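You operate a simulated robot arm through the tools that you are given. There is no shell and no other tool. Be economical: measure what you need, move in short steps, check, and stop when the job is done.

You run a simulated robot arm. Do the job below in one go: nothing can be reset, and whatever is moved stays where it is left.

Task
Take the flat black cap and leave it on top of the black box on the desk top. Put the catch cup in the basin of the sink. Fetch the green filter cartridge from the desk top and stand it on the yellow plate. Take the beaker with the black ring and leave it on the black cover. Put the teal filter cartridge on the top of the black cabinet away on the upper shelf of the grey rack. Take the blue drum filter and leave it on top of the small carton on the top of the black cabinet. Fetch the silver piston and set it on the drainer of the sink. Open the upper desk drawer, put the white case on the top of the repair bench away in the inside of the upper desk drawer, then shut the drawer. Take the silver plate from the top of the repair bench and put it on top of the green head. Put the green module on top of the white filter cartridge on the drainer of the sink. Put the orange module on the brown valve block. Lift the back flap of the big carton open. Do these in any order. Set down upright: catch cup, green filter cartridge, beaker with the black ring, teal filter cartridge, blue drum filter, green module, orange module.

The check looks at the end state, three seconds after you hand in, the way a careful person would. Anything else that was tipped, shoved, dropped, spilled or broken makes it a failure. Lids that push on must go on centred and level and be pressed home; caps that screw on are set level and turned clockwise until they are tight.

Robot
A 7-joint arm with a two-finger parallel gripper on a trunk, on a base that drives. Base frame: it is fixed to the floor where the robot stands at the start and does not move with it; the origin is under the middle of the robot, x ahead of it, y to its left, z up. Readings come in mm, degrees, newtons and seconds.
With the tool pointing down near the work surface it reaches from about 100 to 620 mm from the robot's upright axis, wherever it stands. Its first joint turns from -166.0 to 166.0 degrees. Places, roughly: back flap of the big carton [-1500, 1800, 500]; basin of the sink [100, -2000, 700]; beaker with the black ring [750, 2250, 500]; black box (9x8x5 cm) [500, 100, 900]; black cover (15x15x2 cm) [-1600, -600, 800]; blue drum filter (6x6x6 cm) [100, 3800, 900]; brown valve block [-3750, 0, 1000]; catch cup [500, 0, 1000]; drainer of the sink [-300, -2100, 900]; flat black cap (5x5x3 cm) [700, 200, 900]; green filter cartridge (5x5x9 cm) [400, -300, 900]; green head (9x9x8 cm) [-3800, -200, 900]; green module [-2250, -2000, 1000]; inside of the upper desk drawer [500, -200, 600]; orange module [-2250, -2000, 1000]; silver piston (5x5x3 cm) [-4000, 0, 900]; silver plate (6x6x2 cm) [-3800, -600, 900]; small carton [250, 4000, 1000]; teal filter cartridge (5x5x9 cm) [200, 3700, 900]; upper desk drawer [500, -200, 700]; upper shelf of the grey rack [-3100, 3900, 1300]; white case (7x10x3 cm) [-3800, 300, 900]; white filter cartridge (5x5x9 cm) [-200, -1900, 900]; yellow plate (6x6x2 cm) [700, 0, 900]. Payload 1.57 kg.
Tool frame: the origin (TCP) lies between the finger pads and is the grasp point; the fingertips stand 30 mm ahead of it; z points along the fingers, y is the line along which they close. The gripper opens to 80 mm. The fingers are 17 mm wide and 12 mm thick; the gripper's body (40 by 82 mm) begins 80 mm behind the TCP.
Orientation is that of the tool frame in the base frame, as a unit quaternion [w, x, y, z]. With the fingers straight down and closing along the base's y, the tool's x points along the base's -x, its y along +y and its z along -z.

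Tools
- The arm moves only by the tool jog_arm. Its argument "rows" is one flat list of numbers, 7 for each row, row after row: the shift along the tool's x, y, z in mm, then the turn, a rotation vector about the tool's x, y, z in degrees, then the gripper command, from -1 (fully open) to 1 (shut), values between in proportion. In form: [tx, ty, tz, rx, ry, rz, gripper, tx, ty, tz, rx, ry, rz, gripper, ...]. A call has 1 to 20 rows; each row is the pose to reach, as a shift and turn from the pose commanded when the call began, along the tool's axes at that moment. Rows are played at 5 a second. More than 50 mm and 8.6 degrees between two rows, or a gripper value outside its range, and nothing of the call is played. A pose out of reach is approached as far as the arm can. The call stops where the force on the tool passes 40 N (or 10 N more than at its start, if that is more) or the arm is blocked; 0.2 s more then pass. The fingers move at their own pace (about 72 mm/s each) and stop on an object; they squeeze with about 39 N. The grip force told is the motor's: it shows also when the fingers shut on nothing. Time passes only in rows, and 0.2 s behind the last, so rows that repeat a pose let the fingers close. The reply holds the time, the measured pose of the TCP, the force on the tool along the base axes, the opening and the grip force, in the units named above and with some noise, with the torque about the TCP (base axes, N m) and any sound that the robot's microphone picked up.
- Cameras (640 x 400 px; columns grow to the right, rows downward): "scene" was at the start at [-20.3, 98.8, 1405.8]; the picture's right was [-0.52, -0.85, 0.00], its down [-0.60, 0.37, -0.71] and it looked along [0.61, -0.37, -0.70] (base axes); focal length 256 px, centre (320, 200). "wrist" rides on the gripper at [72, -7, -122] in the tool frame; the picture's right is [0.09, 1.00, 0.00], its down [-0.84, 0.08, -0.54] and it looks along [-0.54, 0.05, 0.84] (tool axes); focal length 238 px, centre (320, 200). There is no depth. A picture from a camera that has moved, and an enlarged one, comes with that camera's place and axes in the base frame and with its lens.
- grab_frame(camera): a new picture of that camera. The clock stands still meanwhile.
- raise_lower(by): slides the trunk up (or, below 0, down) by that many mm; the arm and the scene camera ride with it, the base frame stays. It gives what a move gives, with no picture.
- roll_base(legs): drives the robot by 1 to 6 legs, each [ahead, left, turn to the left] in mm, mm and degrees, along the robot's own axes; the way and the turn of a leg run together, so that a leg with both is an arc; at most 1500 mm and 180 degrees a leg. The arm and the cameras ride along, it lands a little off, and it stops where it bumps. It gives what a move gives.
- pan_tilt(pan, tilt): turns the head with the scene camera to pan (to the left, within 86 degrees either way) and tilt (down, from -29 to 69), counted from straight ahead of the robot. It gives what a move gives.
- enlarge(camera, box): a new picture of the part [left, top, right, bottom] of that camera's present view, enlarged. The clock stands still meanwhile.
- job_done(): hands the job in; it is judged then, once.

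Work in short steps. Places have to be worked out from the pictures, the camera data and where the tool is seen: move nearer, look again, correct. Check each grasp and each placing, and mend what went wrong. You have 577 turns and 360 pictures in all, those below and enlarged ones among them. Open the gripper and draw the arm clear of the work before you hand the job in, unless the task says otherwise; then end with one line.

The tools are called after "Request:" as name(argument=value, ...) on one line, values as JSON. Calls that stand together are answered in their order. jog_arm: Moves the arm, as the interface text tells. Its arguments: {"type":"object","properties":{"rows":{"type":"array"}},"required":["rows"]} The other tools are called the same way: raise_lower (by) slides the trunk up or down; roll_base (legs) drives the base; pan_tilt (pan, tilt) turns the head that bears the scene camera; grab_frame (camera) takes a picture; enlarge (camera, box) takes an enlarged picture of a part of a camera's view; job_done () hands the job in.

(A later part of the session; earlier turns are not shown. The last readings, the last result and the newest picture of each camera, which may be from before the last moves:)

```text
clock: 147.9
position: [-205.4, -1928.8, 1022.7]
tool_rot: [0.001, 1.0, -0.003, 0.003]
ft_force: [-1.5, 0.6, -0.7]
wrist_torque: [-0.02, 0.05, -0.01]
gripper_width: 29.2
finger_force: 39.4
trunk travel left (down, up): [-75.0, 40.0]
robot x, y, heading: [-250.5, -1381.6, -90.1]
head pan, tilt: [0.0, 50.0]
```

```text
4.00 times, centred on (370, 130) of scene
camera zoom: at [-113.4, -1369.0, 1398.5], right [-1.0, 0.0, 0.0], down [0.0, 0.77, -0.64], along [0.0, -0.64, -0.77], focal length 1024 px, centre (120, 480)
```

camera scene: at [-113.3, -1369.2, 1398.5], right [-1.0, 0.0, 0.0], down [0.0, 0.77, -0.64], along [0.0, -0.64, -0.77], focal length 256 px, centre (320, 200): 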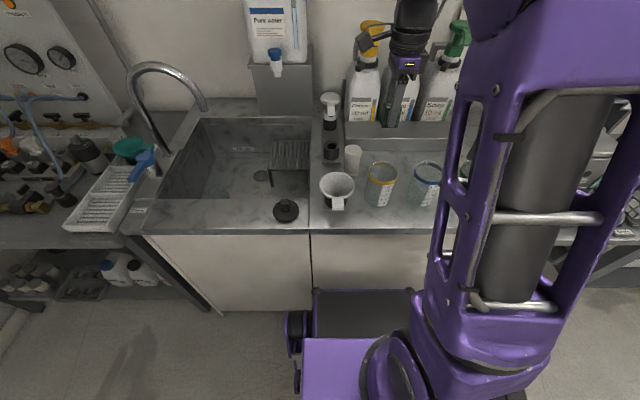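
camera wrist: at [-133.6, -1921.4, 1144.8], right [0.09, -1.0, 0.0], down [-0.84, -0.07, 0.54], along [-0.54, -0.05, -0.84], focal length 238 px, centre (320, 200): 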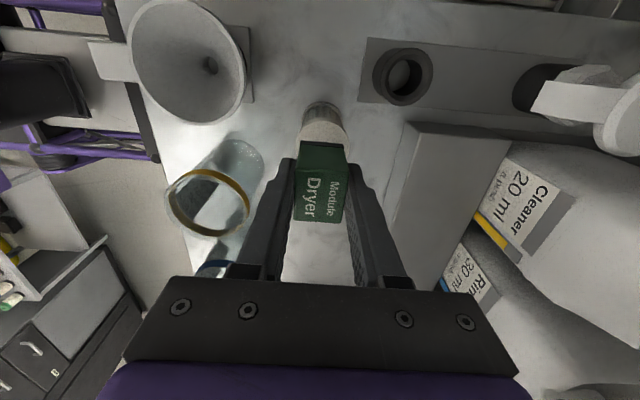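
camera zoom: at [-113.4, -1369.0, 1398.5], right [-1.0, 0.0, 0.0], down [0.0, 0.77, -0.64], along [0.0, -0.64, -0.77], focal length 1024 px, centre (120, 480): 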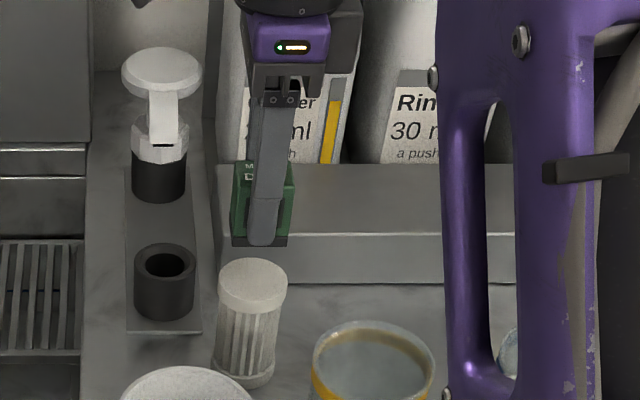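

Aligned. Lower to contact.

Request:
jog_arm(rows=[0, -2, 15, 0, 0, 0, 1, 0, -2, 28, 0, 0, 0, 1, 0, -2, 31, 0, 0, 0, 1, 0, -2, 33, 0, 0, 0, 1])

Request:
enlarge(camera="scene", box=[300, 80, 440, 180])

```text
clock: 148.9
position: [-206.7, -1926.6, 989.8]
tool_rot: [0.0, 1.0, -0.004, 0.002]
ft_force: [0.2, 0.1, -0.1]
wrist_torque: [0.01, -0.03, -0.03]
gripper_width: 29.1
finger_force: 39.1
trunk travel left (down, up): [-75.0, 40.0]
robot x, y, heading: [-256.6, -1381.5, -90.3]
head pan, tilt: [0.0, 50.0]
```

```text
4.00 times, centred on (370, 130) of scene
camera zoom: at [-113.4, -1369.1, 1398.4], right [-1.0, 0.0, 0.0], down [0.0, 0.77, -0.64], along [0.0, -0.64, -0.77], focal length 1024 px, centre (120, 480)
```

zoom: 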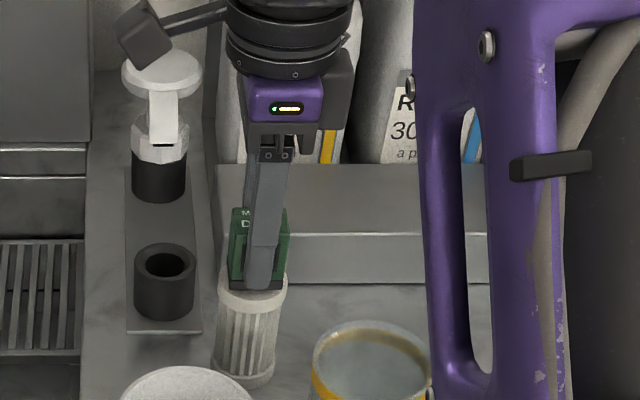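

Almost there; creep down.

Request:
jog_arm(rows=[0, 0, 1.5, 0, 0, 0, 1, 0, 0, 3, 0, 0, 0, 1, 0, 0, 4, 0, 0, 0, 1, 0, 0, 5, 0, 0, 0, 1])

```text
clock: 149.9
position: [-206.0, -1926.4, 984.4]
tool_rot: [0.001, 1.0, -0.003, 0.002]
ft_force: [-0.3, 0.2, 0.0]
wrist_torque: [0.02, 0.03, -0.01]
gripper_width: 29.3
finger_force: 38.7
trunk travel left (down, up): [-75.0, 40.0]
robot x, y, heading: [-250.5, -1383.6, -90.0]
head pan, tilt: [0.0, 50.0]
```

Request:
jog_arm(rows=[0, 0, 1, 0, 0, 0, 1, 0, 0, 2, 0, 0, 0, 1, 0, 0, 3, 0, 0, 0, 1, 0, 0, 4, 0, 0, 0, 1])

Request:
enlarge(camera="scene", box=[300, 80, 440, 180])

```text
clock: 150.9
position: [-206.3, -1926.5, 984.4]
tool_rot: [0.003, 1.0, -0.004, 0.004]
ft_force: [-1.0, 0.4, 23.7]
wrist_torque: [0.19, 0.13, -0.01]
gripper_width: 29.1
finger_force: 39.1
trunk travel left (down, up): [-75.0, 40.0]
robot x, y, heading: [-252.2, -1384.2, -90.2]
head pan, tilt: [0.0, 50.0]
```

```text
4.00 times, centred on (370, 130) of scene
camera zoom: at [-113.5, -1367.6, 1398.8], right [-1.0, 0.0, 0.0], down [0.0, 0.77, -0.64], along [0.0, -0.64, -0.77], focal length 1024 px, centre (120, 480)
```

zoom: 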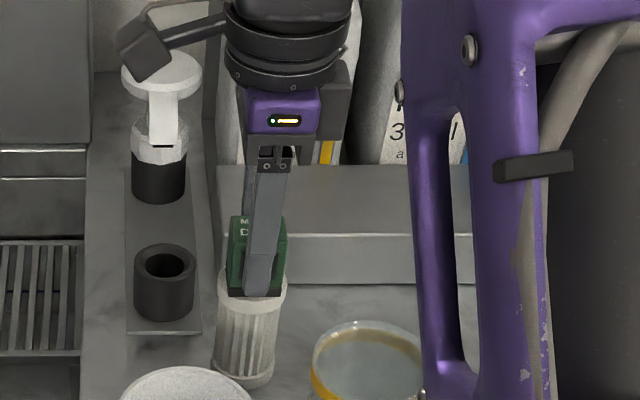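

Contact at 24 N. Relax by 3 mm, release and rise.

Request:
jog_arm(rows=[0, 0, -3.5, 0, 0, 0, 1, 0, 0, -3.5, 0, 0, 0, 0.5, 0, 0, -3.5, 0, 0, 0, 0, 0, 0, -3.5, 0, 0, 0, -0.5, 0, 0, -20, 0, 0, 0, -0.5, 0, 0, -60, 0, 0, 0, -1, 0, 0, -100, 0, 0, 0, -1])

Request:
enlarge(camera="scene", box=[280, 80, 480, 205])

Request:
grab_frame(camera="wrist")

```text
clock: 152.5
position: [-206.9, -1926.1, 1082.1]
tool_rot: [0.001, 1.0, -0.003, 0.003]
ft_force: [-0.1, 0.1, -0.2]
wrist_torque: [0.03, 0.0, 0.01]
gripper_width: 79.8
finger_force: 0.1
trunk travel left (down, up): [-75.0, 40.0]
robot x, y, heading: [-253.7, -1378.7, -90.2]
head pan, tilt: [0.0, 50.0]
```

```text
3.20 times, centred on (380, 142) of scene
camera zoom: at [-113.4, -1369.2, 1398.4], right [-1.0, 0.0, 0.0], down [0.0, 0.77, -0.64], along [0.0, -0.64, -0.77], focal length 819 px, centre (128, 384)
```

zoom: 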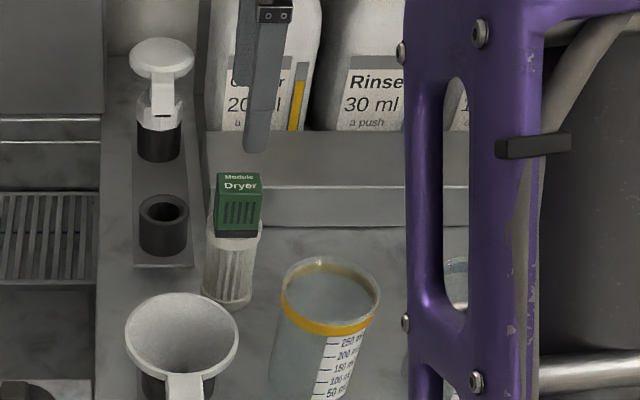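

```text
290 pictures are left
camera wrist: at [-135.4, -1919.6, 1202.8], right [0.09, -1.0, 0.0], down [-0.84, -0.07, 0.54], along [-0.54, -0.05, -0.84], focal length 238 px, centre (320, 200)
```

wrist: 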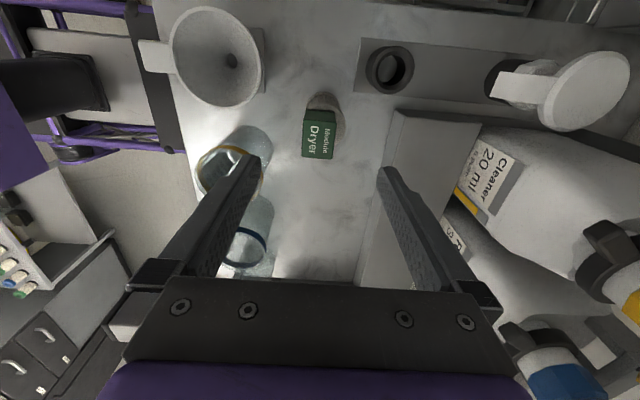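

Green module sits on the white cartridge. Pull the arm in and return for the orange module.

Request:
jog_arm(rows=[0, -40, -15, 0, 0, 0, -1, -20, -80, -15, 0, 0, 0, -1, -40, -100, -15, 0, 0, 0, -1])

Request:
roll_base(legs=[[-130, 0, 0], [0, -1200, 0], [0, -780, 0]])

Request:
pan_tilt(pan=-10, tilt=45)

Request:
grab_frame(camera="scene")

```text
clock: 153.3
position: [-246.9, -1825.8, 1093.6]
tool_rot: [0.001, 1.0, -0.004, 0.002]
ft_force: [-0.4, -0.3, 0.3]
wrist_torque: [0.03, 0.03, -0.02]
gripper_width: 80.3
finger_force: 0.2
trunk travel left (down, up): [-75.0, 40.0]
robot x, y, heading: [-255.6, -1380.9, -90.3]
head pan, tilt: [0.0, 50.0]
```

```text
clock: 173.3
position: [-2199.3, -1703.0, 1094.3]
tool_rot: [0.001, 1.0, 0.003, 0.002]
ft_force: [-0.1, 0.4, -0.6]
wrist_torque: [0.03, 0.0, 0.02]
gripper_width: 80.1
finger_force: 0.1
trunk travel left (down, up): [-75.0, 40.0]
robot x, y, heading: [-2209.2, -1257.9, -89.3]
head pan, tilt: [0.0, 50.0]
```

```text
clock: 174.0
position: [-2198.5, -1703.0, 1095.3]
tool_rot: [0.001, 1.0, 0.003, 0.002]
ft_force: [-0.6, -0.6, 0.1]
wrist_torque: [0.01, 0.01, -0.01]
gripper_width: 79.8
finger_force: 0.0
trunk travel left (down, up): [-75.0, 40.0]
robot x, y, heading: [-2210.0, -1260.4, -89.2]
head pan, tilt: [-10.0, 45.0]
```

```text
289 pictures are left
camera scene: at [-2085.6, -1247.4, 1405.3], right [-0.99, 0.17, 0.0], down [0.12, 0.7, -0.71], along [-0.12, -0.7, -0.71], focal length 256 px, centre (320, 200)
```

scene: 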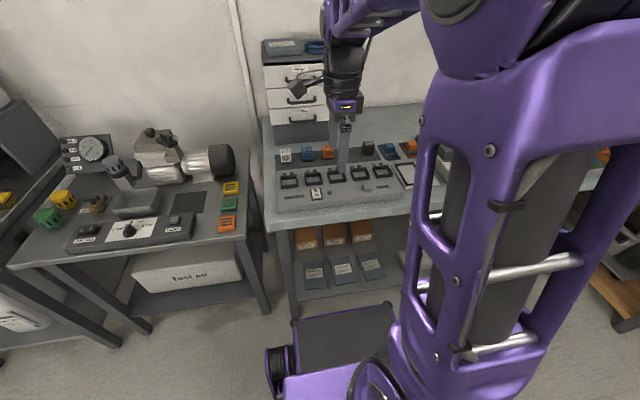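

Move in and bring the tool over the orange module (≈−2238,−2002).

Request:
roll_base(legs=[[115, 0, -0.8]])

Request:
jog_arm(rows=[-10, 45, 0, 0, 0, 0, -1, -20, 90, 15, 0, 0, 0, -1, -30, 135, 30, 0, 0, 0, -1, -40, 180, 50, 0, 0, 0, -1, -40, 180, 90, 0, 0, 0, -1])

Request:
grab_frame(camera="wrist")

```text
clock: 175.2
position: [-2206.2, -1817.2, 1093.8]
tool_rot: [0.001, 1.0, -0.006, 0.003]
ft_force: [-0.3, 1.0, -0.4]
wrist_torque: [0.0, -0.01, 0.0]
gripper_width: 80.2
finger_force: 0.0
trunk travel left (down, up): [-75.0, 40.0]
robot x, y, heading: [-2214.3, -1375.7, -90.4]
head pan, tilt: [-10.0, 45.0]
```

```text
refused: row 4 steps farther than a row can; nothing moved
```

```text
288 pictures are left
camera wrist: at [-2134.4, -1810.7, 1216.5], right [0.08, -1.0, 0.0], down [-0.84, -0.07, 0.54], along [-0.54, -0.05, -0.84], focal length 238 px, centre (320, 200)
```

wrist: 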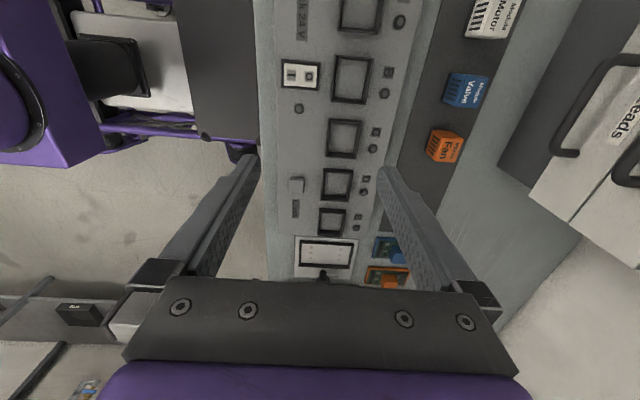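

Step too long; I use smaller rows.

Request:
jog_arm(rows=[-8, 40, 10, 0, 0, 0, -1, -16, 80, 20, 0, 0, 0, -1, -24, 120, 35, 0, 0, 0, -1, -32, 155, 60, 0, 0, 0, -1, -32, 185, 90, 0, 0, 0, -1])

Request:
grab_frame(camera="wrist")

```text
clock: 176.4
position: [-2239.0, -2002.7, 1005.5]
tool_rot: [0.001, 1.0, -0.004, 0.003]
ft_force: [-0.3, 0.0, 0.7]
wrist_torque: [0.03, -0.01, 0.0]
gripper_width: 79.8
finger_force: 0.1
trunk travel left (down, up): [-75.0, 40.0]
robot x, y, heading: [-2212.8, -1372.1, -90.5]
head pan, tilt: [-10.0, 45.0]
```

```text
287 pictures are left
camera wrist: at [-2166.9, -1995.8, 1126.9], right [0.08, -1.0, 0.0], down [-0.84, -0.07, 0.54], along [-0.54, -0.05, -0.84], focal length 238 px, centre (320, 200)
```

wrist: 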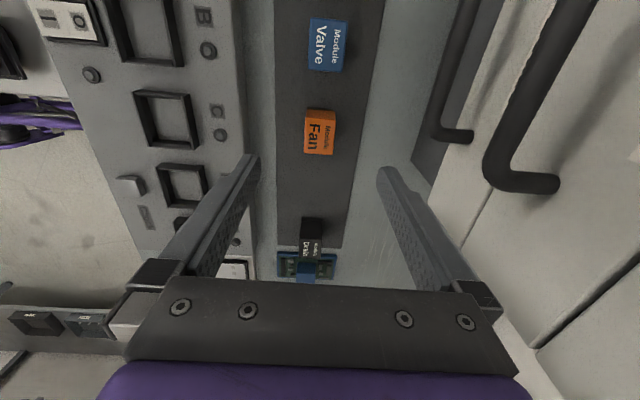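

Centred. Descend and grip.

Request:
jog_arm(rows=[-1, 0, 40, 0, 0, 0, -1, -1, 0, 80, 0, 0, 0, -1, -1, 0, 105, 0, 0, 0, -1, -1, 0, 113, 0, 0, 0, -1, -1, 0, 113, 0, 0, 0, 1, -1, 0, 113, 0, 0, 0, 1, -1, 0, 113, 0, 0, 0, 1, -1, 0, 113, 0, 0, 0, 1])

Request:
grab_frame(camera="wrist")

```text
clock: 178.2
position: [-2238.7, -2001.4, 890.2]
tool_rot: [0.001, 1.0, -0.004, 0.002]
ft_force: [-0.2, -0.2, 0.8]
wrist_torque: [-0.02, -0.01, -0.01]
gripper_width: 29.2
finger_force: 38.8
trunk travel left (down, up): [-75.0, 40.0]
robot x, y, heading: [-2215.5, -1376.2, -90.0]
head pan, tilt: [-10.0, 45.0]
```

```text
286 pictures are left
camera wrist: at [-2167.8, -1996.1, 1012.7], right [0.08, -1.0, 0.0], down [-0.84, -0.07, 0.54], along [-0.54, -0.05, -0.84], focal length 238 px, centre (320, 200)
```

wrist: 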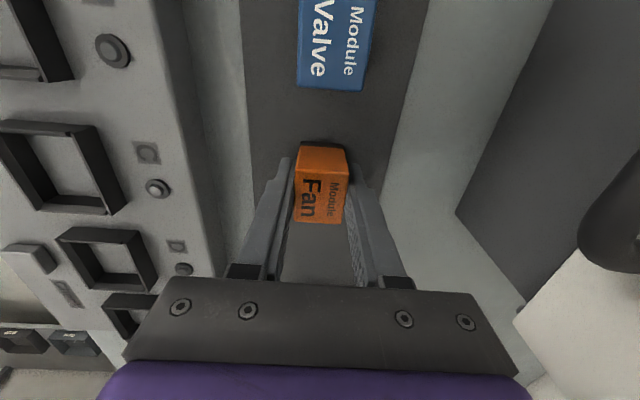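

Lift, draw in, back off, and look to the right toward the repair bench.

Request:
jog_arm(rows=[0, 0, -20, 0, 0, 0, 1, 0, 0, -65, 0, 0, 0, 1, 0, 0, -110, 0, 0, 0, 1, 0, 0, -155, 0, 0, 0, 1, 0, 0, -200, 0, 0, 0, 1, 0, -40, -205, 0, 0, 0, 1, 0, -85, -205, 0, 0, 0, 1, 0, -130, -205, 0, 0, 0, 1])

Request:
roll_base(legs=[[-150, 0, 0]])

Request:
pan_tilt(pan=-86, tilt=30)

Request:
grab_frame(camera="scene")

Request:
grab_frame(camera="wrist")

```text
clock: 180.0
position: [-2238.4, -1871.3, 1095.5]
tool_rot: [0.001, 1.0, -0.004, 0.002]
ft_force: [0.2, 0.2, -0.5]
wrist_torque: [-0.02, 0.02, -0.02]
gripper_width: 29.4
finger_force: 39.5
trunk travel left (down, up): [-75.0, 40.0]
robot x, y, heading: [-2209.1, -1371.2, -90.2]
head pan, tilt: [-10.0, 45.0]
```

```text
clock: 181.4
position: [-2238.4, -1722.2, 1096.4]
tool_rot: [0.001, 1.0, -0.005, 0.003]
ft_force: [0.4, 0.1, -0.9]
wrist_torque: [0.03, 0.0, 0.01]
gripper_width: 29.3
finger_force: 38.8
trunk travel left (down, up): [-75.0, 40.0]
robot x, y, heading: [-2209.0, -1222.4, -90.3]
head pan, tilt: [-10.0, 45.0]
```

```text
clock: 182.9
position: [-2237.5, -1722.1, 1095.1]
tool_rot: [0.001, 1.0, -0.005, 0.002]
ft_force: [-0.7, 1.0, 0.1]
wrist_torque: [0.02, 0.0, 0.0]
gripper_width: 29.2
finger_force: 39.1
trunk travel left (down, up): [-75.0, 40.0]
robot x, y, heading: [-2210.8, -1227.8, -90.5]
head pan, tilt: [-85.9, 30.0]
```

```text
285 pictures are left
camera scene: at [-2159.9, -1139.9, 1427.9], right [-0.06, 1.0, 0.0], down [0.5, 0.03, -0.87], along [-0.86, -0.06, -0.5], focal length 256 px, centre (320, 200)
```

scene: 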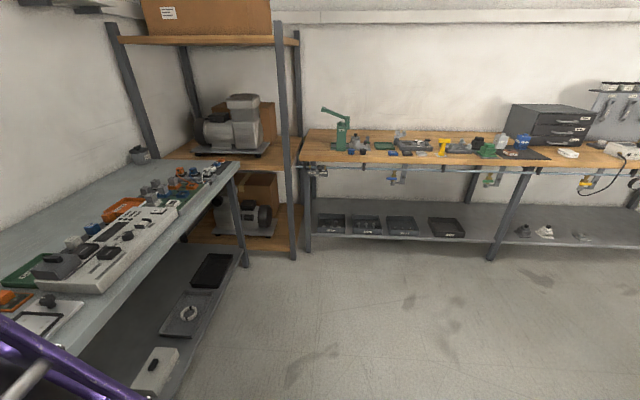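

```text
284 pictures are left
camera wrist: at [-2166.8, -1715.6, 1217.4], right [0.08, -1.0, 0.0], down [-0.84, -0.07, 0.54], along [-0.54, -0.05, -0.84], focal length 238 px, centre (320, 200)
```

wrist: 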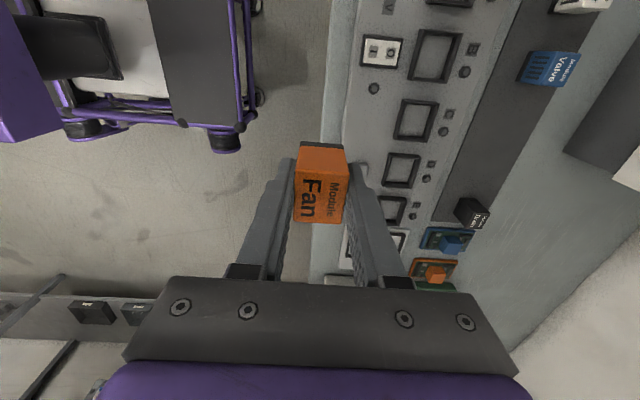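

Open floor to the repair bench. Turn right 90°, go ahead and sidestep right to its middle.

Request:
roll_base(legs=[[0, 0, -89.6], [800, 0, 0], [0, -1100, 0]])

Request:
pan_tilt(pan=10, tilt=35)

Request:
grab_frame(camera="scene")

```text
clock: 201.5
position: [-3510.0, -103.5, 1094.7]
tool_rot: [-0.003, -0.706, 0.708, -0.001]
ft_force: [-0.2, 0.3, -1.3]
wrist_torque: [-0.02, -0.03, 0.01]
gripper_width: 29.2
finger_force: 38.9
trunk travel left (down, up): [-75.0, 40.0]
robot x, y, heading: [-3016.6, -130.2, 179.9]
head pan, tilt: [-85.9, 30.0]
```

```text
clock: 203.2
position: [-3509.2, -103.4, 1095.5]
tool_rot: [-0.002, -0.705, 0.709, -0.002]
ft_force: [0.4, -0.2, -0.6]
wrist_torque: [-0.01, 0.01, 0.0]
gripper_width: 29.4
finger_force: 39.6
trunk travel left (down, up): [-75.0, 40.0]
robot x, y, heading: [-3012.4, -126.9, 179.7]
head pan, tilt: [10.0, 35.0]
```

```text
283 pictures are left
camera scene: at [-3009.0, -282.3, 1420.2], right [-0.17, 0.99, 0.0], down [0.57, 0.1, -0.82], along [-0.81, -0.14, -0.57], focal length 256 px, centre (320, 200)
```

scene: 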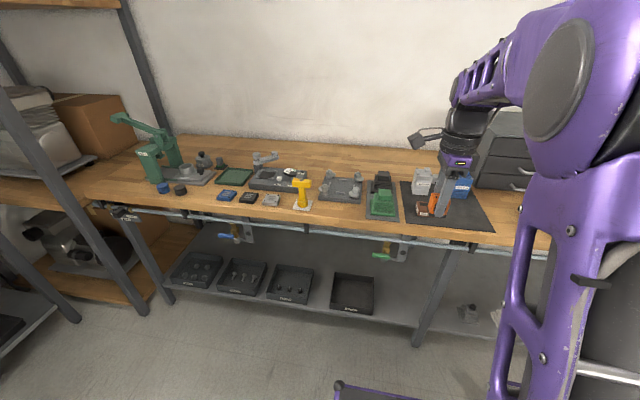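

Zoom on the bench's objects.

Request:
enlarge(camera="scene", box=[200, 130, 360, 230])

Request:
enlarge(camera="scene", box=[350, 130, 510, 230])

```text
4.00 times, centred on (280, 180) of scene
camera zoom: at [-3009.0, -282.3, 1420.2], right [-0.17, 0.99, 0.0], down [0.57, 0.1, -0.82], along [-0.81, -0.14, -0.57], focal length 1024 px, centre (480, 280)
```

zoom: 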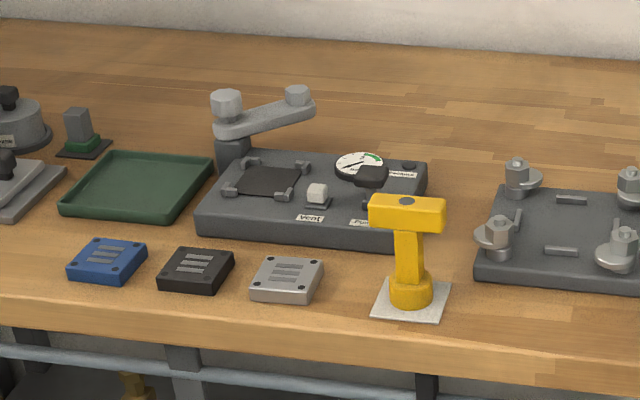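

```text
4.00 times, centred on (430, 180) of scene
camera zoom: at [-3009.0, -282.3, 1420.2], right [-0.17, 0.99, 0.0], down [0.57, 0.1, -0.82], along [-0.81, -0.14, -0.57], focal length 1024 px, centre (-120, 280)
```

zoom: 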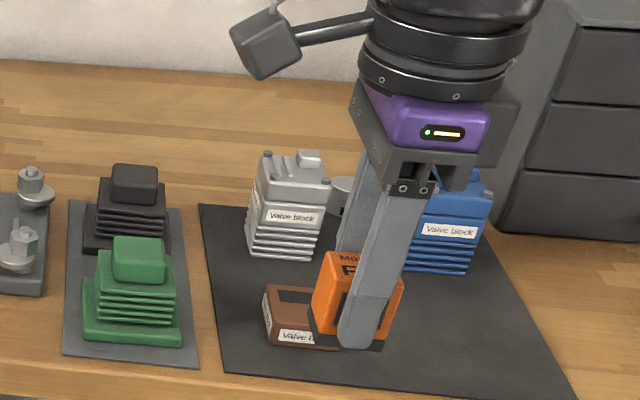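

Silver plate, green head, brown valve block and the silver piston (behind, half hidden) are found. I move 270 mm nearer and the arm aside to see the brown block.

Request:
roll_base(legs=[[270, 0, 0]])

Request:
jog_arm(rows=[20, 0, 0, 0, 0, 0, 1, 60, 20, 0, 0, 0, 0, 1, 100, 60, 0, 0, 0, 0, 1, 130, 100, 0, 0, 0, 0, 1])

Request:
grab_frame(camera="scene")

Request:
grab_frame(camera="wrist")

```text
clock: 205.2
position: [-3781.1, -101.1, 1095.6]
tool_rot: [-0.002, -0.705, 0.709, -0.001]
ft_force: [0.2, -0.5, -1.4]
wrist_torque: [0.01, 0.0, 0.0]
gripper_width: 29.4
finger_force: 39.0
trunk travel left (down, up): [-75.0, 40.0]
robot x, y, heading: [-3284.0, -130.4, 179.6]
head pan, tilt: [10.0, 35.0]
```

```text
refused: row 3 steps farther than a row can; nothing moved
```

```text
280 pictures are left
camera scene: at [-3280.0, -281.7, 1420.2], right [-0.17, 0.99, 0.0], down [0.57, 0.1, -0.82], along [-0.81, -0.14, -0.57], focal length 256 px, centre (320, 200)
```

scene: 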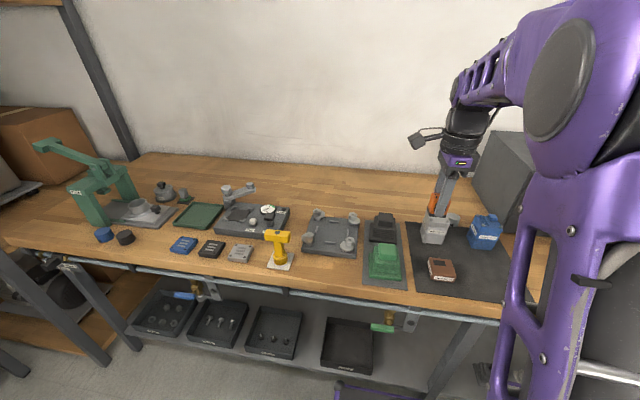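

```text
279 pictures are left
camera wrist: at [-3774.1, -172.4, 1217.5], right [-1.0, -0.09, 0.0], down [-0.07, 0.84, 0.54], along [-0.05, 0.54, -0.84], focal length 238 px, centre (320, 200)
```

wrist: 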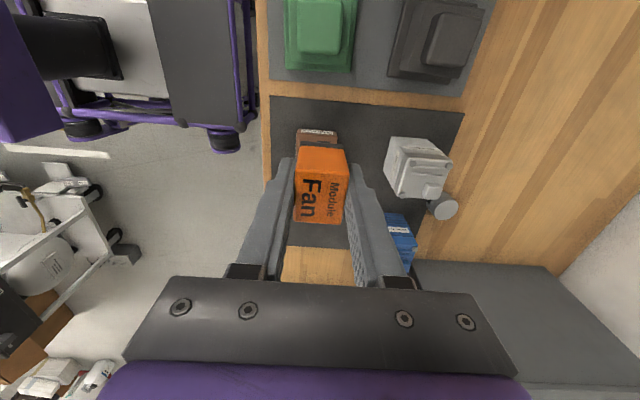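

Zoom on the brown block and the piston area.

Request:
enlarge(camera="scene", box=[360, 190, 520, 290])

Request:
enlarge(camera="wrist", box=[260, 80, 500, 230])

```text
4.00 times, centred on (440, 240) of scene
camera zoom: at [-3280.0, -281.7, 1420.2], right [-0.17, 0.99, 0.0], down [0.57, 0.1, -0.82], along [-0.81, -0.14, -0.57], focal length 1024 px, centre (-160, 40)
```

zoom: 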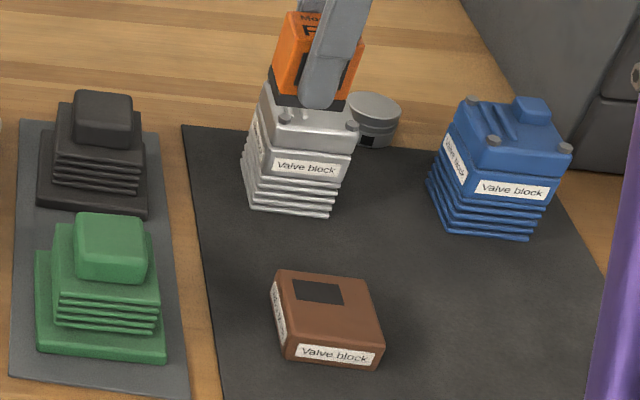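

```text
2.67 times, centred on (380, 155) of wrist
camera zoom: at [-3774.1, -172.4, 1217.5], right [-1.0, -0.09, 0.0], down [-0.07, 0.84, 0.54], along [-0.05, 0.54, -0.84], focal length 636 px, centre (160, 320)
```

zoom: 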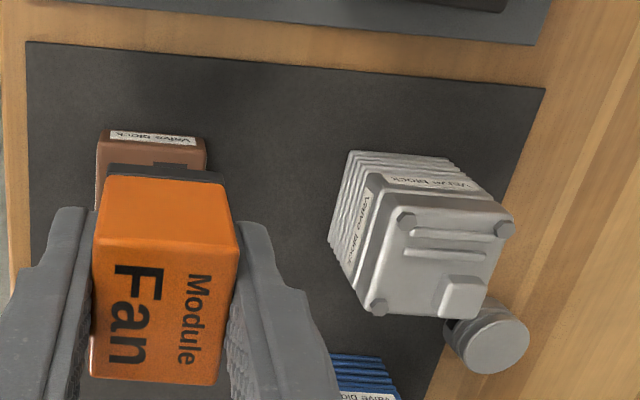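

Brown block: top z≈889, centre about (−3781,−40), with a dark rectangle on top. I move the tool past it to view its top from straight above.

Request:
jog_arm(rows=[-40, 0, 0, 0, 0, 0, 1, -80, 0, 0, 0, 0, 0, 1, -120, 0, 0, 0, 0, 0, 1])

Request:
enlarge(camera="wrist", box=[240, 0, 400, 100])

```text
clock: 206.0
position: [-3781.2, 20.8, 1095.4]
tool_rot: [-0.003, -0.704, 0.71, -0.002]
ft_force: [-1.4, -0.4, -0.7]
wrist_torque: [0.04, 0.01, 0.01]
gripper_width: 29.3
finger_force: 38.8
trunk travel left (down, up): [-75.0, 40.0]
robot x, y, heading: [-3281.9, -128.3, 179.8]
head pan, tilt: [10.0, 35.0]
```

```text
4.00 times, centred on (320, 50) of wrist
camera zoom: at [-3774.3, -51.5, 1216.9], right [-1.0, -0.09, 0.0], down [-0.07, 0.84, 0.54], along [-0.05, 0.54, -0.84], focal length 953 px, centre (320, 800)
```

zoom: 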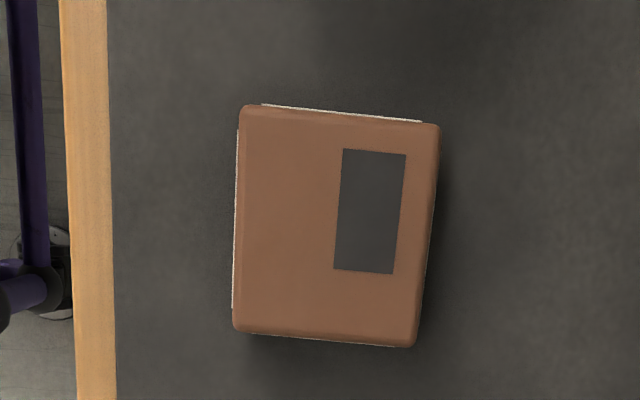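

Block top centre (−3782,−43). Carry the module over it and lower.

Request:
jog_arm(rows=[32, 1, 0, 0, 0, 0, 1, 63, 1, 20, 0, 0, 0, 1, 63, 1, 60, 0, 0, 0, 1, 63, 1, 100, 0, 0, 0, 1, 63, 1, 140, 0, 0, 0, 1, 63, 1, 155, 0, 0, 0, 1])

Request:
enlarge(camera="scene", box=[360, 190, 520, 290])

Request:
grab_frame(camera="wrist")

```text
clock: 207.4
position: [-3782.4, -46.4, 939.9]
tool_rot: [-0.003, -0.705, 0.709, -0.001]
ft_force: [0.1, -0.7, -0.5]
wrist_torque: [0.02, -0.03, 0.03]
gripper_width: 29.1
finger_force: 38.9
trunk travel left (down, up): [-75.0, 40.0]
robot x, y, heading: [-3283.5, -126.3, 179.8]
head pan, tilt: [10.0, 35.0]
```

```text
4.00 times, centred on (440, 240) of scene
camera zoom: at [-3280.1, -281.7, 1420.2], right [-0.17, 0.99, 0.0], down [0.57, 0.1, -0.82], along [-0.81, -0.14, -0.57], focal length 1024 px, centre (-160, 40)
```

zoom: 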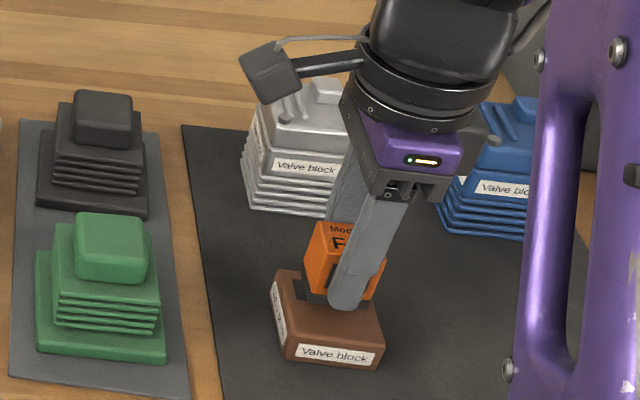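

```text
274 pictures are left
camera wrist: at [-3775.9, -115.9, 1061.9], right [-1.0, -0.09, 0.0], down [-0.07, 0.84, 0.54], along [-0.05, 0.54, -0.84], focal length 238 px, centre (320, 200)
```

wrist: 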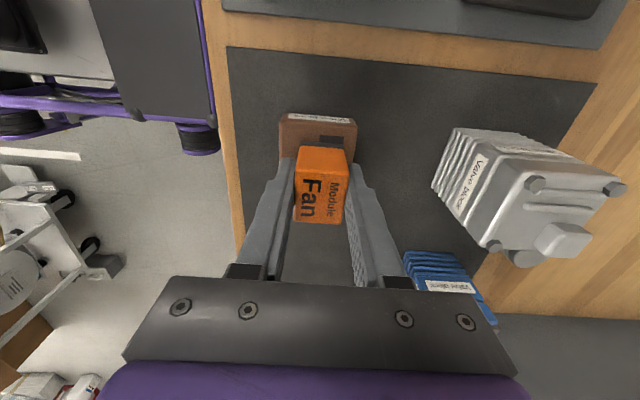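

Nearly there. Creep down to contact.

Request:
jog_arm(rows=[-3, 0, 4, 0, 0, 0, 1, -3, 0, 8, 0, 0, 0, 1, -3, 0, 11, 0, 0, 0, 1, -3, 0, 13, 0, 0, 0, 1, -3, 0, 14.5, 0, 0, 0, 1])

```text
clock: 208.6
position: [-3781.6, -41.7, 927.7]
tool_rot: [-0.004, -0.704, 0.71, -0.001]
ft_force: [2.1, -1.0, 14.3]
wrist_torque: [-0.02, -0.25, 0.0]
gripper_width: 29.0
finger_force: 38.7
trunk travel left (down, up): [-75.0, 40.0]
robot x, y, heading: [-3280.4, -126.8, 179.7]
head pan, tilt: [10.0, 35.0]
```

Contact at 14 N. Release and rise.

Request:
jog_arm(rows=[0, 0, -1.5, 0, 0, 0, 1, 0, 0, -1.5, 0, 0, 0, 0.4, 0, 0, -1.5, 0, 0, 0, -0.2, 0, 0, -20, 0, 0, 0, -0.4, 0, 0, -60, 0, 0, 0, -1, 0, 0, -105, 0, 0, 0, -1, 0, 0, -150, 0, 0, 0, -1])

Request:
enlarge(camera="scene", box=[360, 190, 520, 290])

```text
clock: 210.2
position: [-3781.1, -41.9, 1075.7]
tool_rot: [-0.002, -0.705, 0.709, -0.002]
ft_force: [1.1, 0.0, 0.0]
wrist_torque: [-0.01, -0.01, 0.0]
gripper_width: 80.3
finger_force: 0.0
trunk travel left (down, up): [-75.0, 40.0]
robot x, y, heading: [-3285.6, -127.7, 180.0]
head pan, tilt: [10.0, 35.0]
```

```text
4.00 times, centred on (440, 240) of scene
camera zoom: at [-3280.1, -281.7, 1420.1], right [-0.17, 0.99, 0.0], down [0.57, 0.1, -0.82], along [-0.81, -0.14, -0.57], focal length 1024 px, centre (-160, 40)
```

zoom: 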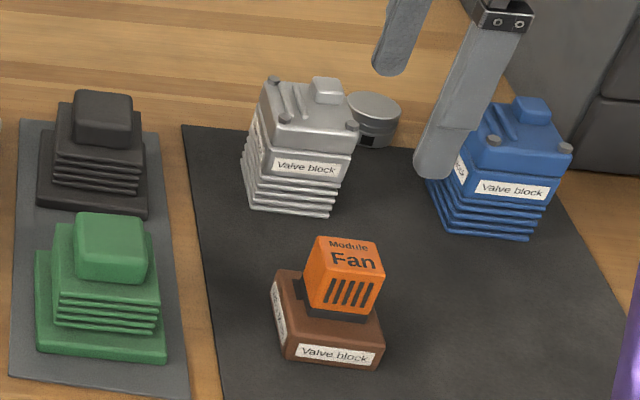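

Orange module is on the brown block. Next the silver plate at about (−3746,−594): I sidestep 250 mm left and view it from above.

Request:
roll_base(legs=[[0, 250, 0]])

Request:
jog_arm(rows=[45, -5, 0, 0, 0, 0, -1, 90, -10, 0, 0, 0, 0, -1, 135, -15, 0, 0, 0, 0, -1, 180, -20, 0, 0, 0, 0, -1, 225, -25, 0, 0, 0, 0, -1, 265, -30, 20, 0, 0, 0, -1, 290, -33, 50, 0, 0, 0, -1])

Request:
grab_frame(camera="wrist")

Request:
grab_frame(camera="scene")

```text
clock: 213.2
position: [-3782.4, -291.8, 1076.5]
tool_rot: [-0.003, -0.704, 0.71, -0.001]
ft_force: [0.3, -0.8, -0.5]
wrist_torque: [0.01, -0.04, 0.03]
gripper_width: 79.8
finger_force: 0.0
trunk travel left (down, up): [-75.0, 40.0]
robot x, y, heading: [-3283.7, -378.8, 179.9]
head pan, tilt: [10.0, 35.0]
```

```text
clock: 214.8
position: [-3752.3, -580.5, 1027.1]
tool_rot: [-0.003, -0.704, 0.71, -0.002]
ft_force: [0.4, -0.7, 0.2]
wrist_torque: [-0.02, -0.02, -0.02]
gripper_width: 80.2
finger_force: 0.0
trunk travel left (down, up): [-75.0, 40.0]
robot x, y, heading: [-3283.9, -379.8, 179.8]
head pan, tilt: [10.0, 35.0]
```

```text
272 pictures are left
camera wrist: at [-3745.9, -652.5, 1148.7], right [-1.0, -0.08, 0.0], down [-0.07, 0.84, 0.54], along [-0.05, 0.54, -0.84], focal length 238 px, centre (320, 200)
```

wrist: 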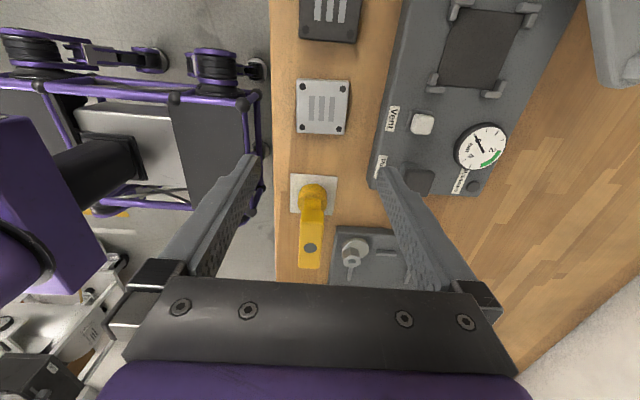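

```text
271 pictures are left
camera scene: at [-3281.4, -531.4, 1420.2], right [-0.17, 0.99, 0.0], down [0.57, 0.1, -0.82], along [-0.81, -0.14, -0.57], focal length 256 px, centre (320, 200)
```

scene: 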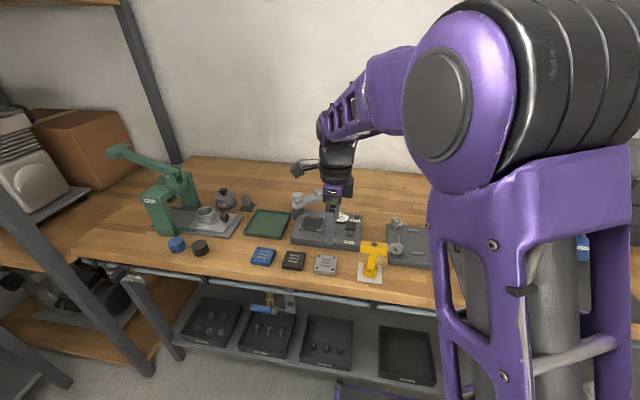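

Silver plate: (−3754,−598), top z≈876. Descend with the fingers opened 72 mm (the test unit is close behind).

Request:
jog_arm(rows=[17, 1, 30, 0, 0, 0, -0.8, 17, 1, 70, 0, 0, 0, -0.8, 17, 1, 100, 0, 0, 0, -0.8])

Request:
grab_frame(camera="wrist")

```text
clock: 215.6
position: [-3752.3, -599.7, 927.4]
tool_rot: [-0.002, -0.704, 0.71, -0.001]
ft_force: [-0.6, 0.3, 0.4]
wrist_torque: [-0.01, -0.02, -0.03]
gripper_width: 71.9
finger_force: 0.1
trunk travel left (down, up): [-75.0, 40.0]
robot x, y, heading: [-3280.4, -375.8, 179.6]
head pan, tilt: [10.0, 35.0]
```

```text
270 pictures are left
camera wrist: at [-3746.3, -669.9, 1048.7], right [-1.0, -0.08, 0.0], down [-0.07, 0.84, 0.54], along [-0.05, 0.54, -0.84], focal length 238 px, centre (320, 200)
```

wrist: 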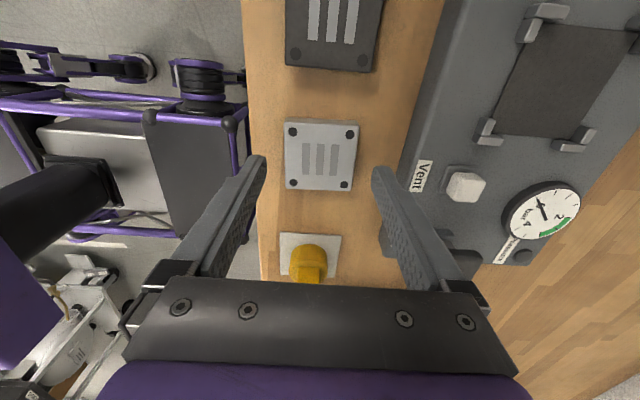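

Well centred. Descend to grip height and close.

Request:
jog_arm(rows=[0, 1, 15, 0, 0, 0, -0.8, 0, 1, 30, 0, 0, 0, -0.8, 0, 1, 37, 0, 0, 0, -0.8, 0, 1, 37, 0, 0, 0, 1, 0, 1, 37, 0, 0, 0, 1, 0, 1, 37, 0, 0, 0, 1])

Request:
grab_frame(camera="wrist")

```text
clock: 217.0
position: [-3753.9, -599.1, 890.2]
tool_rot: [-0.003, -0.704, 0.71, -0.002]
ft_force: [-0.1, 0.1, 0.3]
wrist_torque: [-0.04, 0.0, -0.02]
gripper_width: 55.7
finger_force: 39.0
trunk travel left (down, up): [-75.0, 40.0]
robot x, y, heading: [-3285.9, -374.1, 179.7]
head pan, tilt: [10.0, 35.0]
```

```text
269 pictures are left
camera wrist: at [-3747.5, -670.0, 1011.6], right [-1.0, -0.08, 0.0], down [-0.07, 0.84, 0.54], along [-0.05, 0.54, -0.84], focal length 238 px, centre (320, 200)
```

wrist: 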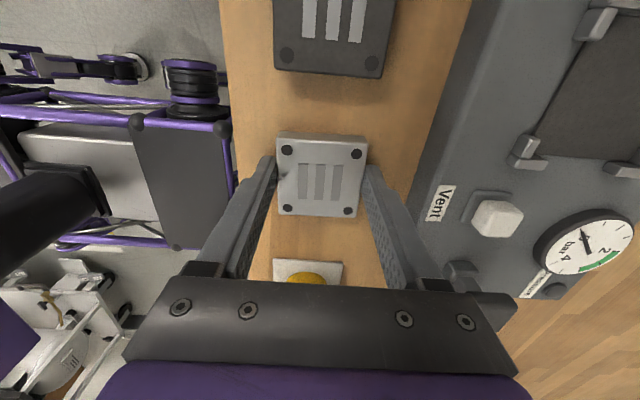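

Plate held. Lift, carry over and past the green head so the camera sees its top.

Request:
jog_arm(rows=[0, 0, -40, 0, 0, 0, 1, 0, 0, -85, 0, 0, 0, 1, 0, 0, -130, 0, 0, 0, 1, 0, 0, -170, 0, 0, 0, 1, -48, 0, -170, 0, 0, 0, 1, -96, 0, -170, 0, 0, 0, 1, -144, 0, -170, 0, 0, 0, 1, -192, 0, -170, 0, 0, 0, 1, -240, 0, -170, 0, 0, 0, 1, -288, 0, -170, 0, 0, 0, 1, -336, 0, -170, 0, 0, 0, 1, -384, 0, -170, 0, 0, 0, 1, -432, 0, -170, 0, 0, 0, 1, -475, 0, -170, 0, 0, 0, 1])

Request:
grab_frame(camera="wrist")

Request:
grab_frame(camera="scene")

```text
clock: 220.0
position: [-3749.4, -122.7, 1057.7]
tool_rot: [-0.003, -0.704, 0.711, -0.001]
ft_force: [-0.2, -0.7, -1.9]
wrist_torque: [0.03, 0.01, 0.0]
gripper_width: 55.4
finger_force: 39.4
trunk travel left (down, up): [-75.0, 40.0]
robot x, y, heading: [-3282.0, -376.6, 179.6]
head pan, tilt: [10.0, 35.0]
```

```text
268 pictures are left
camera wrist: at [-3742.7, -193.7, 1179.4], right [-1.0, -0.08, 0.0], down [-0.07, 0.84, 0.54], along [-0.05, 0.54, -0.84], focal length 238 px, centre (320, 200)
```

wrist: 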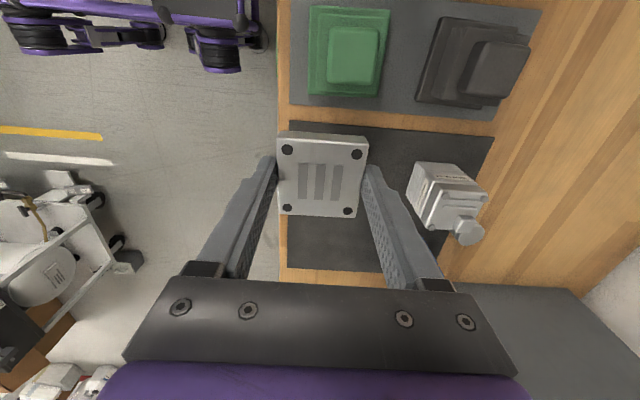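

```text
267 pictures are left
camera scene: at [-3281.5, -531.5, 1420.1], right [-0.17, 0.99, 0.0], down [0.57, 0.1, -0.82], along [-0.81, -0.14, -0.57], focal length 256 px, centre (320, 200)
```

scene: 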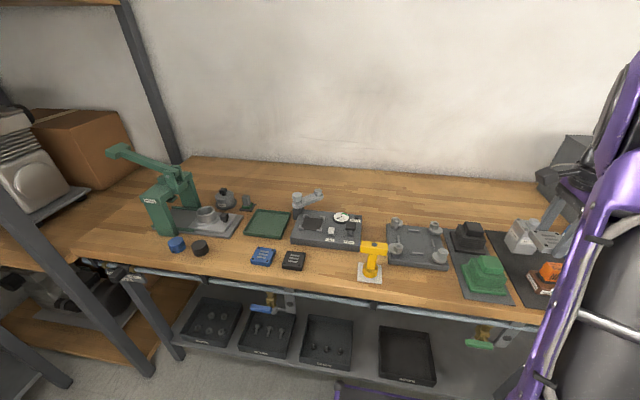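

Green head's top face: centre (−3775,−190), z≈933, about 46×51 mm. Bring the plate above it and lower near.

Request:
jog_arm(rows=[34, 13, 0, 0, 0, 0, 1, 67, 26, 0, 0, 0, 0, 1, 67, 26, 40, 0, 0, 0, 1, 67, 26, 70, 0, 0, 0, 1])

Request:
grab_frame(camera="wrist")

Request:
enlarge(camera="scene", box=[420, 210, 560, 300])

```text
clock: 221.0
position: [-3775.7, -190.5, 987.4]
tool_rot: [-0.003, -0.704, 0.71, -0.001]
ft_force: [0.7, 0.1, -2.0]
wrist_torque: [0.05, -0.01, 0.0]
gripper_width: 55.2
finger_force: 39.2
trunk travel left (down, up): [-75.0, 40.0]
robot x, y, heading: [-3287.0, -378.3, 179.7]
head pan, tilt: [10.0, 35.0]
```

```text
266 pictures are left
camera wrist: at [-3770.2, -261.8, 1108.6], right [-1.0, -0.08, 0.0], down [-0.07, 0.84, 0.54], along [-0.05, 0.54, -0.84], focal length 238 px, centre (320, 200)
```

wrist: 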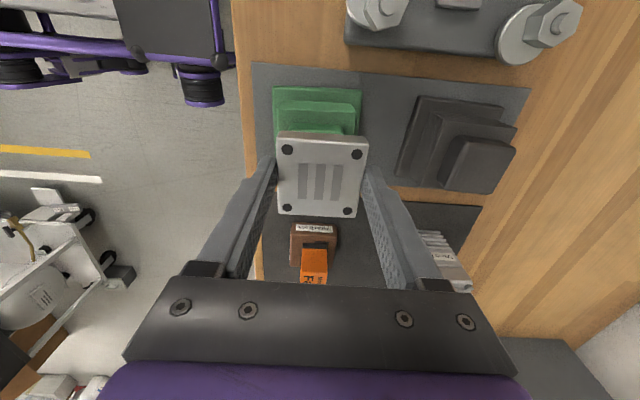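

```text
4.44 times, centred on (490, 255) of scene
camera zoom: at [-3281.5, -531.5, 1420.2], right [-0.17, 0.99, 0.0], down [0.57, 0.1, -0.82], along [-0.81, -0.14, -0.57], focal length 1138 px, centre (-436, -44)
```

zoom: 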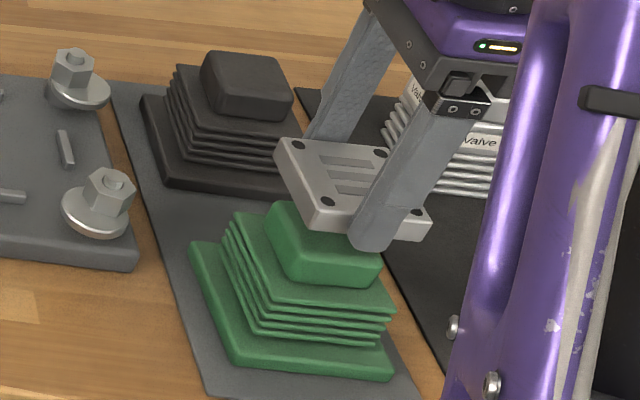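

Alignment looks right. Lower on.

Request:
jog_arm(rows=[0, 0, 8, 0, 0, 0, 1, 0, 0, 14, 0, 0, 0, 1, 0, 0, 17, 0, 0, 0, 1, 0, 0, 19, 0, 0, 0, 1, 0, 0, 21, 0, 0, 0, 1])

Request:
enlarge(camera="scene", box=[420, 210, 560, 300])

```text
clock: 222.2
position: [-3776.1, -189.4, 966.0]
tool_rot: [-0.003, -0.704, 0.711, -0.001]
ft_force: [0.1, -0.4, -1.1]
wrist_torque: [0.02, 0.01, 0.02]
gripper_width: 55.1
finger_force: 39.0
trunk travel left (down, up): [-75.0, 40.0]
robot x, y, heading: [-3282.2, -375.6, 179.7]
head pan, tilt: [10.0, 35.0]
```

```text
4.44 times, centred on (490, 255) of scene
camera zoom: at [-3281.5, -531.4, 1420.2], right [-0.17, 0.99, 0.0], down [0.57, 0.1, -0.82], along [-0.81, -0.14, -0.57], focal length 1138 px, centre (-436, -44)
```

zoom: 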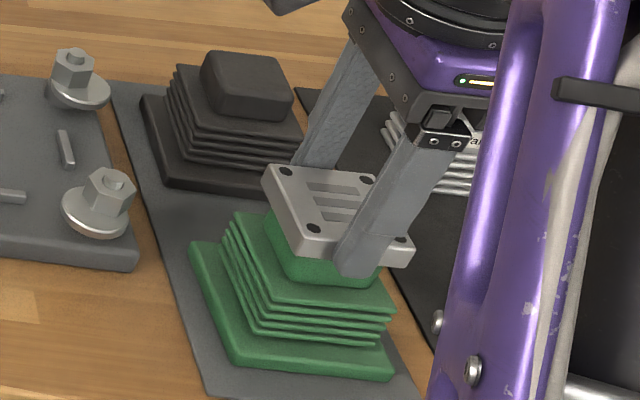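

Still just above; nudge 3 mm to −y and creep to contact.

Request:
jog_arm(rows=[3, 0, 1, 0, 0, 0, 1, 3, 0, 2.5, 0, 0, 0, 1, 3, 0, 4, 0, 0, 0, 1, 3, 0, 5.5, 0, 0, 0, 1, 3, 0, 7, 0, 0, 0, 1])

Request:
enlarge(camera="scene", box=[420, 210, 560, 300])

```text
clock: 223.4
position: [-3776.5, -193.7, 962.1]
tool_rot: [-0.004, -0.704, 0.71, 0.001]
ft_force: [-2.1, 2.9, 27.5]
wrist_torque: [0.11, -0.08, 0.09]
gripper_width: 55.4
finger_force: 38.6
trunk travel left (down, up): [-75.0, 40.0]
robot x, y, heading: [-3284.6, -377.3, 179.5]
head pan, tilt: [10.0, 35.0]
```

```text
4.44 times, centred on (490, 255) of scene
camera zoom: at [-3279.9, -531.8, 1420.2], right [-0.17, 0.99, 0.0], down [0.56, 0.1, -0.82], along [-0.81, -0.14, -0.57], focal length 1138 px, centre (-436, -44)
```

zoom: 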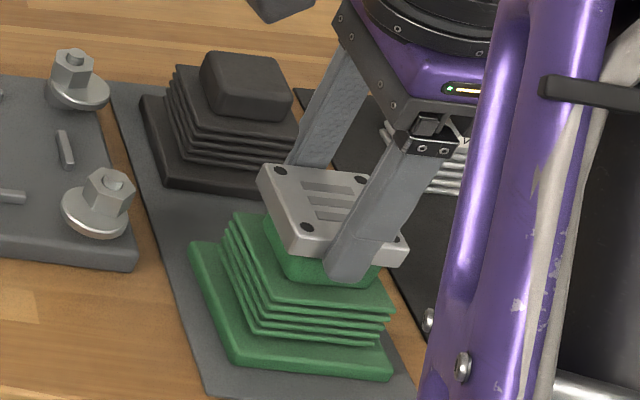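

Contact. Ease off, release and withdraw.

Request:
jog_arm(rows=[0, 0, -3, 0, 0, 0, 1, 0, 0, -3, 0, 0, 0, 0.1, 0, 0, -3, 0, 0, 0, -0.6, 0, 0, -5, 0, 0, 0, -1, 0, 0, -40, 0, 0, 0, -1, 0, 0, -80, 0, 0, 0, -1, 0, 0, -120, 0, 0, 0, -1])

Request:
enlarge(camera="scene", box=[420, 210, 560, 300])

Request:
grab_frame(camera="wrist")

```text
clock: 225.0
position: [-3777.4, -192.5, 1080.5]
tool_rot: [-0.003, -0.705, 0.709, -0.001]
ft_force: [-1.3, -0.4, -0.4]
wrist_torque: [-0.01, -0.02, -0.03]
gripper_width: 79.7
finger_force: 0.1
trunk travel left (down, up): [-75.0, 40.0]
robot x, y, heading: [-3283.0, -379.6, 179.8]
head pan, tilt: [10.0, 35.0]
```

```text
4.44 times, centred on (490, 255) of scene
camera zoom: at [-3281.5, -531.5, 1420.1], right [-0.17, 0.99, 0.0], down [0.57, 0.1, -0.82], along [-0.81, -0.14, -0.57], focal length 1138 px, centre (-436, -44)
```

zoom: 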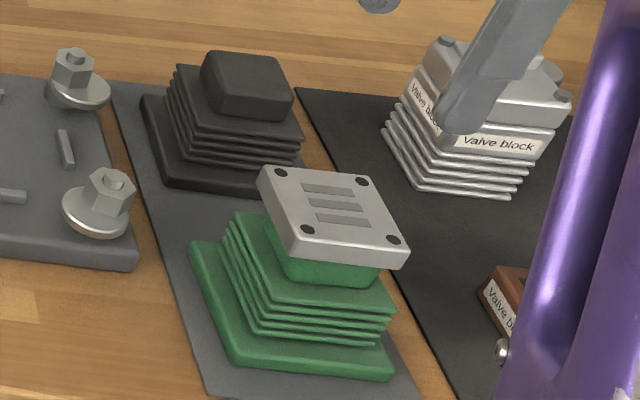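

```text
261 pictures are left
camera wrist: at [-3770.6, -263.5, 1202.4], right [-1.0, -0.08, 0.0], down [-0.07, 0.84, 0.54], along [-0.05, 0.54, -0.84], focal length 238 px, centre (320, 200)
```

wrist: 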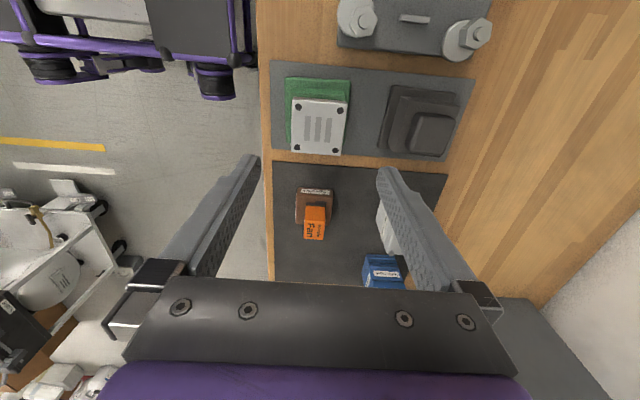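

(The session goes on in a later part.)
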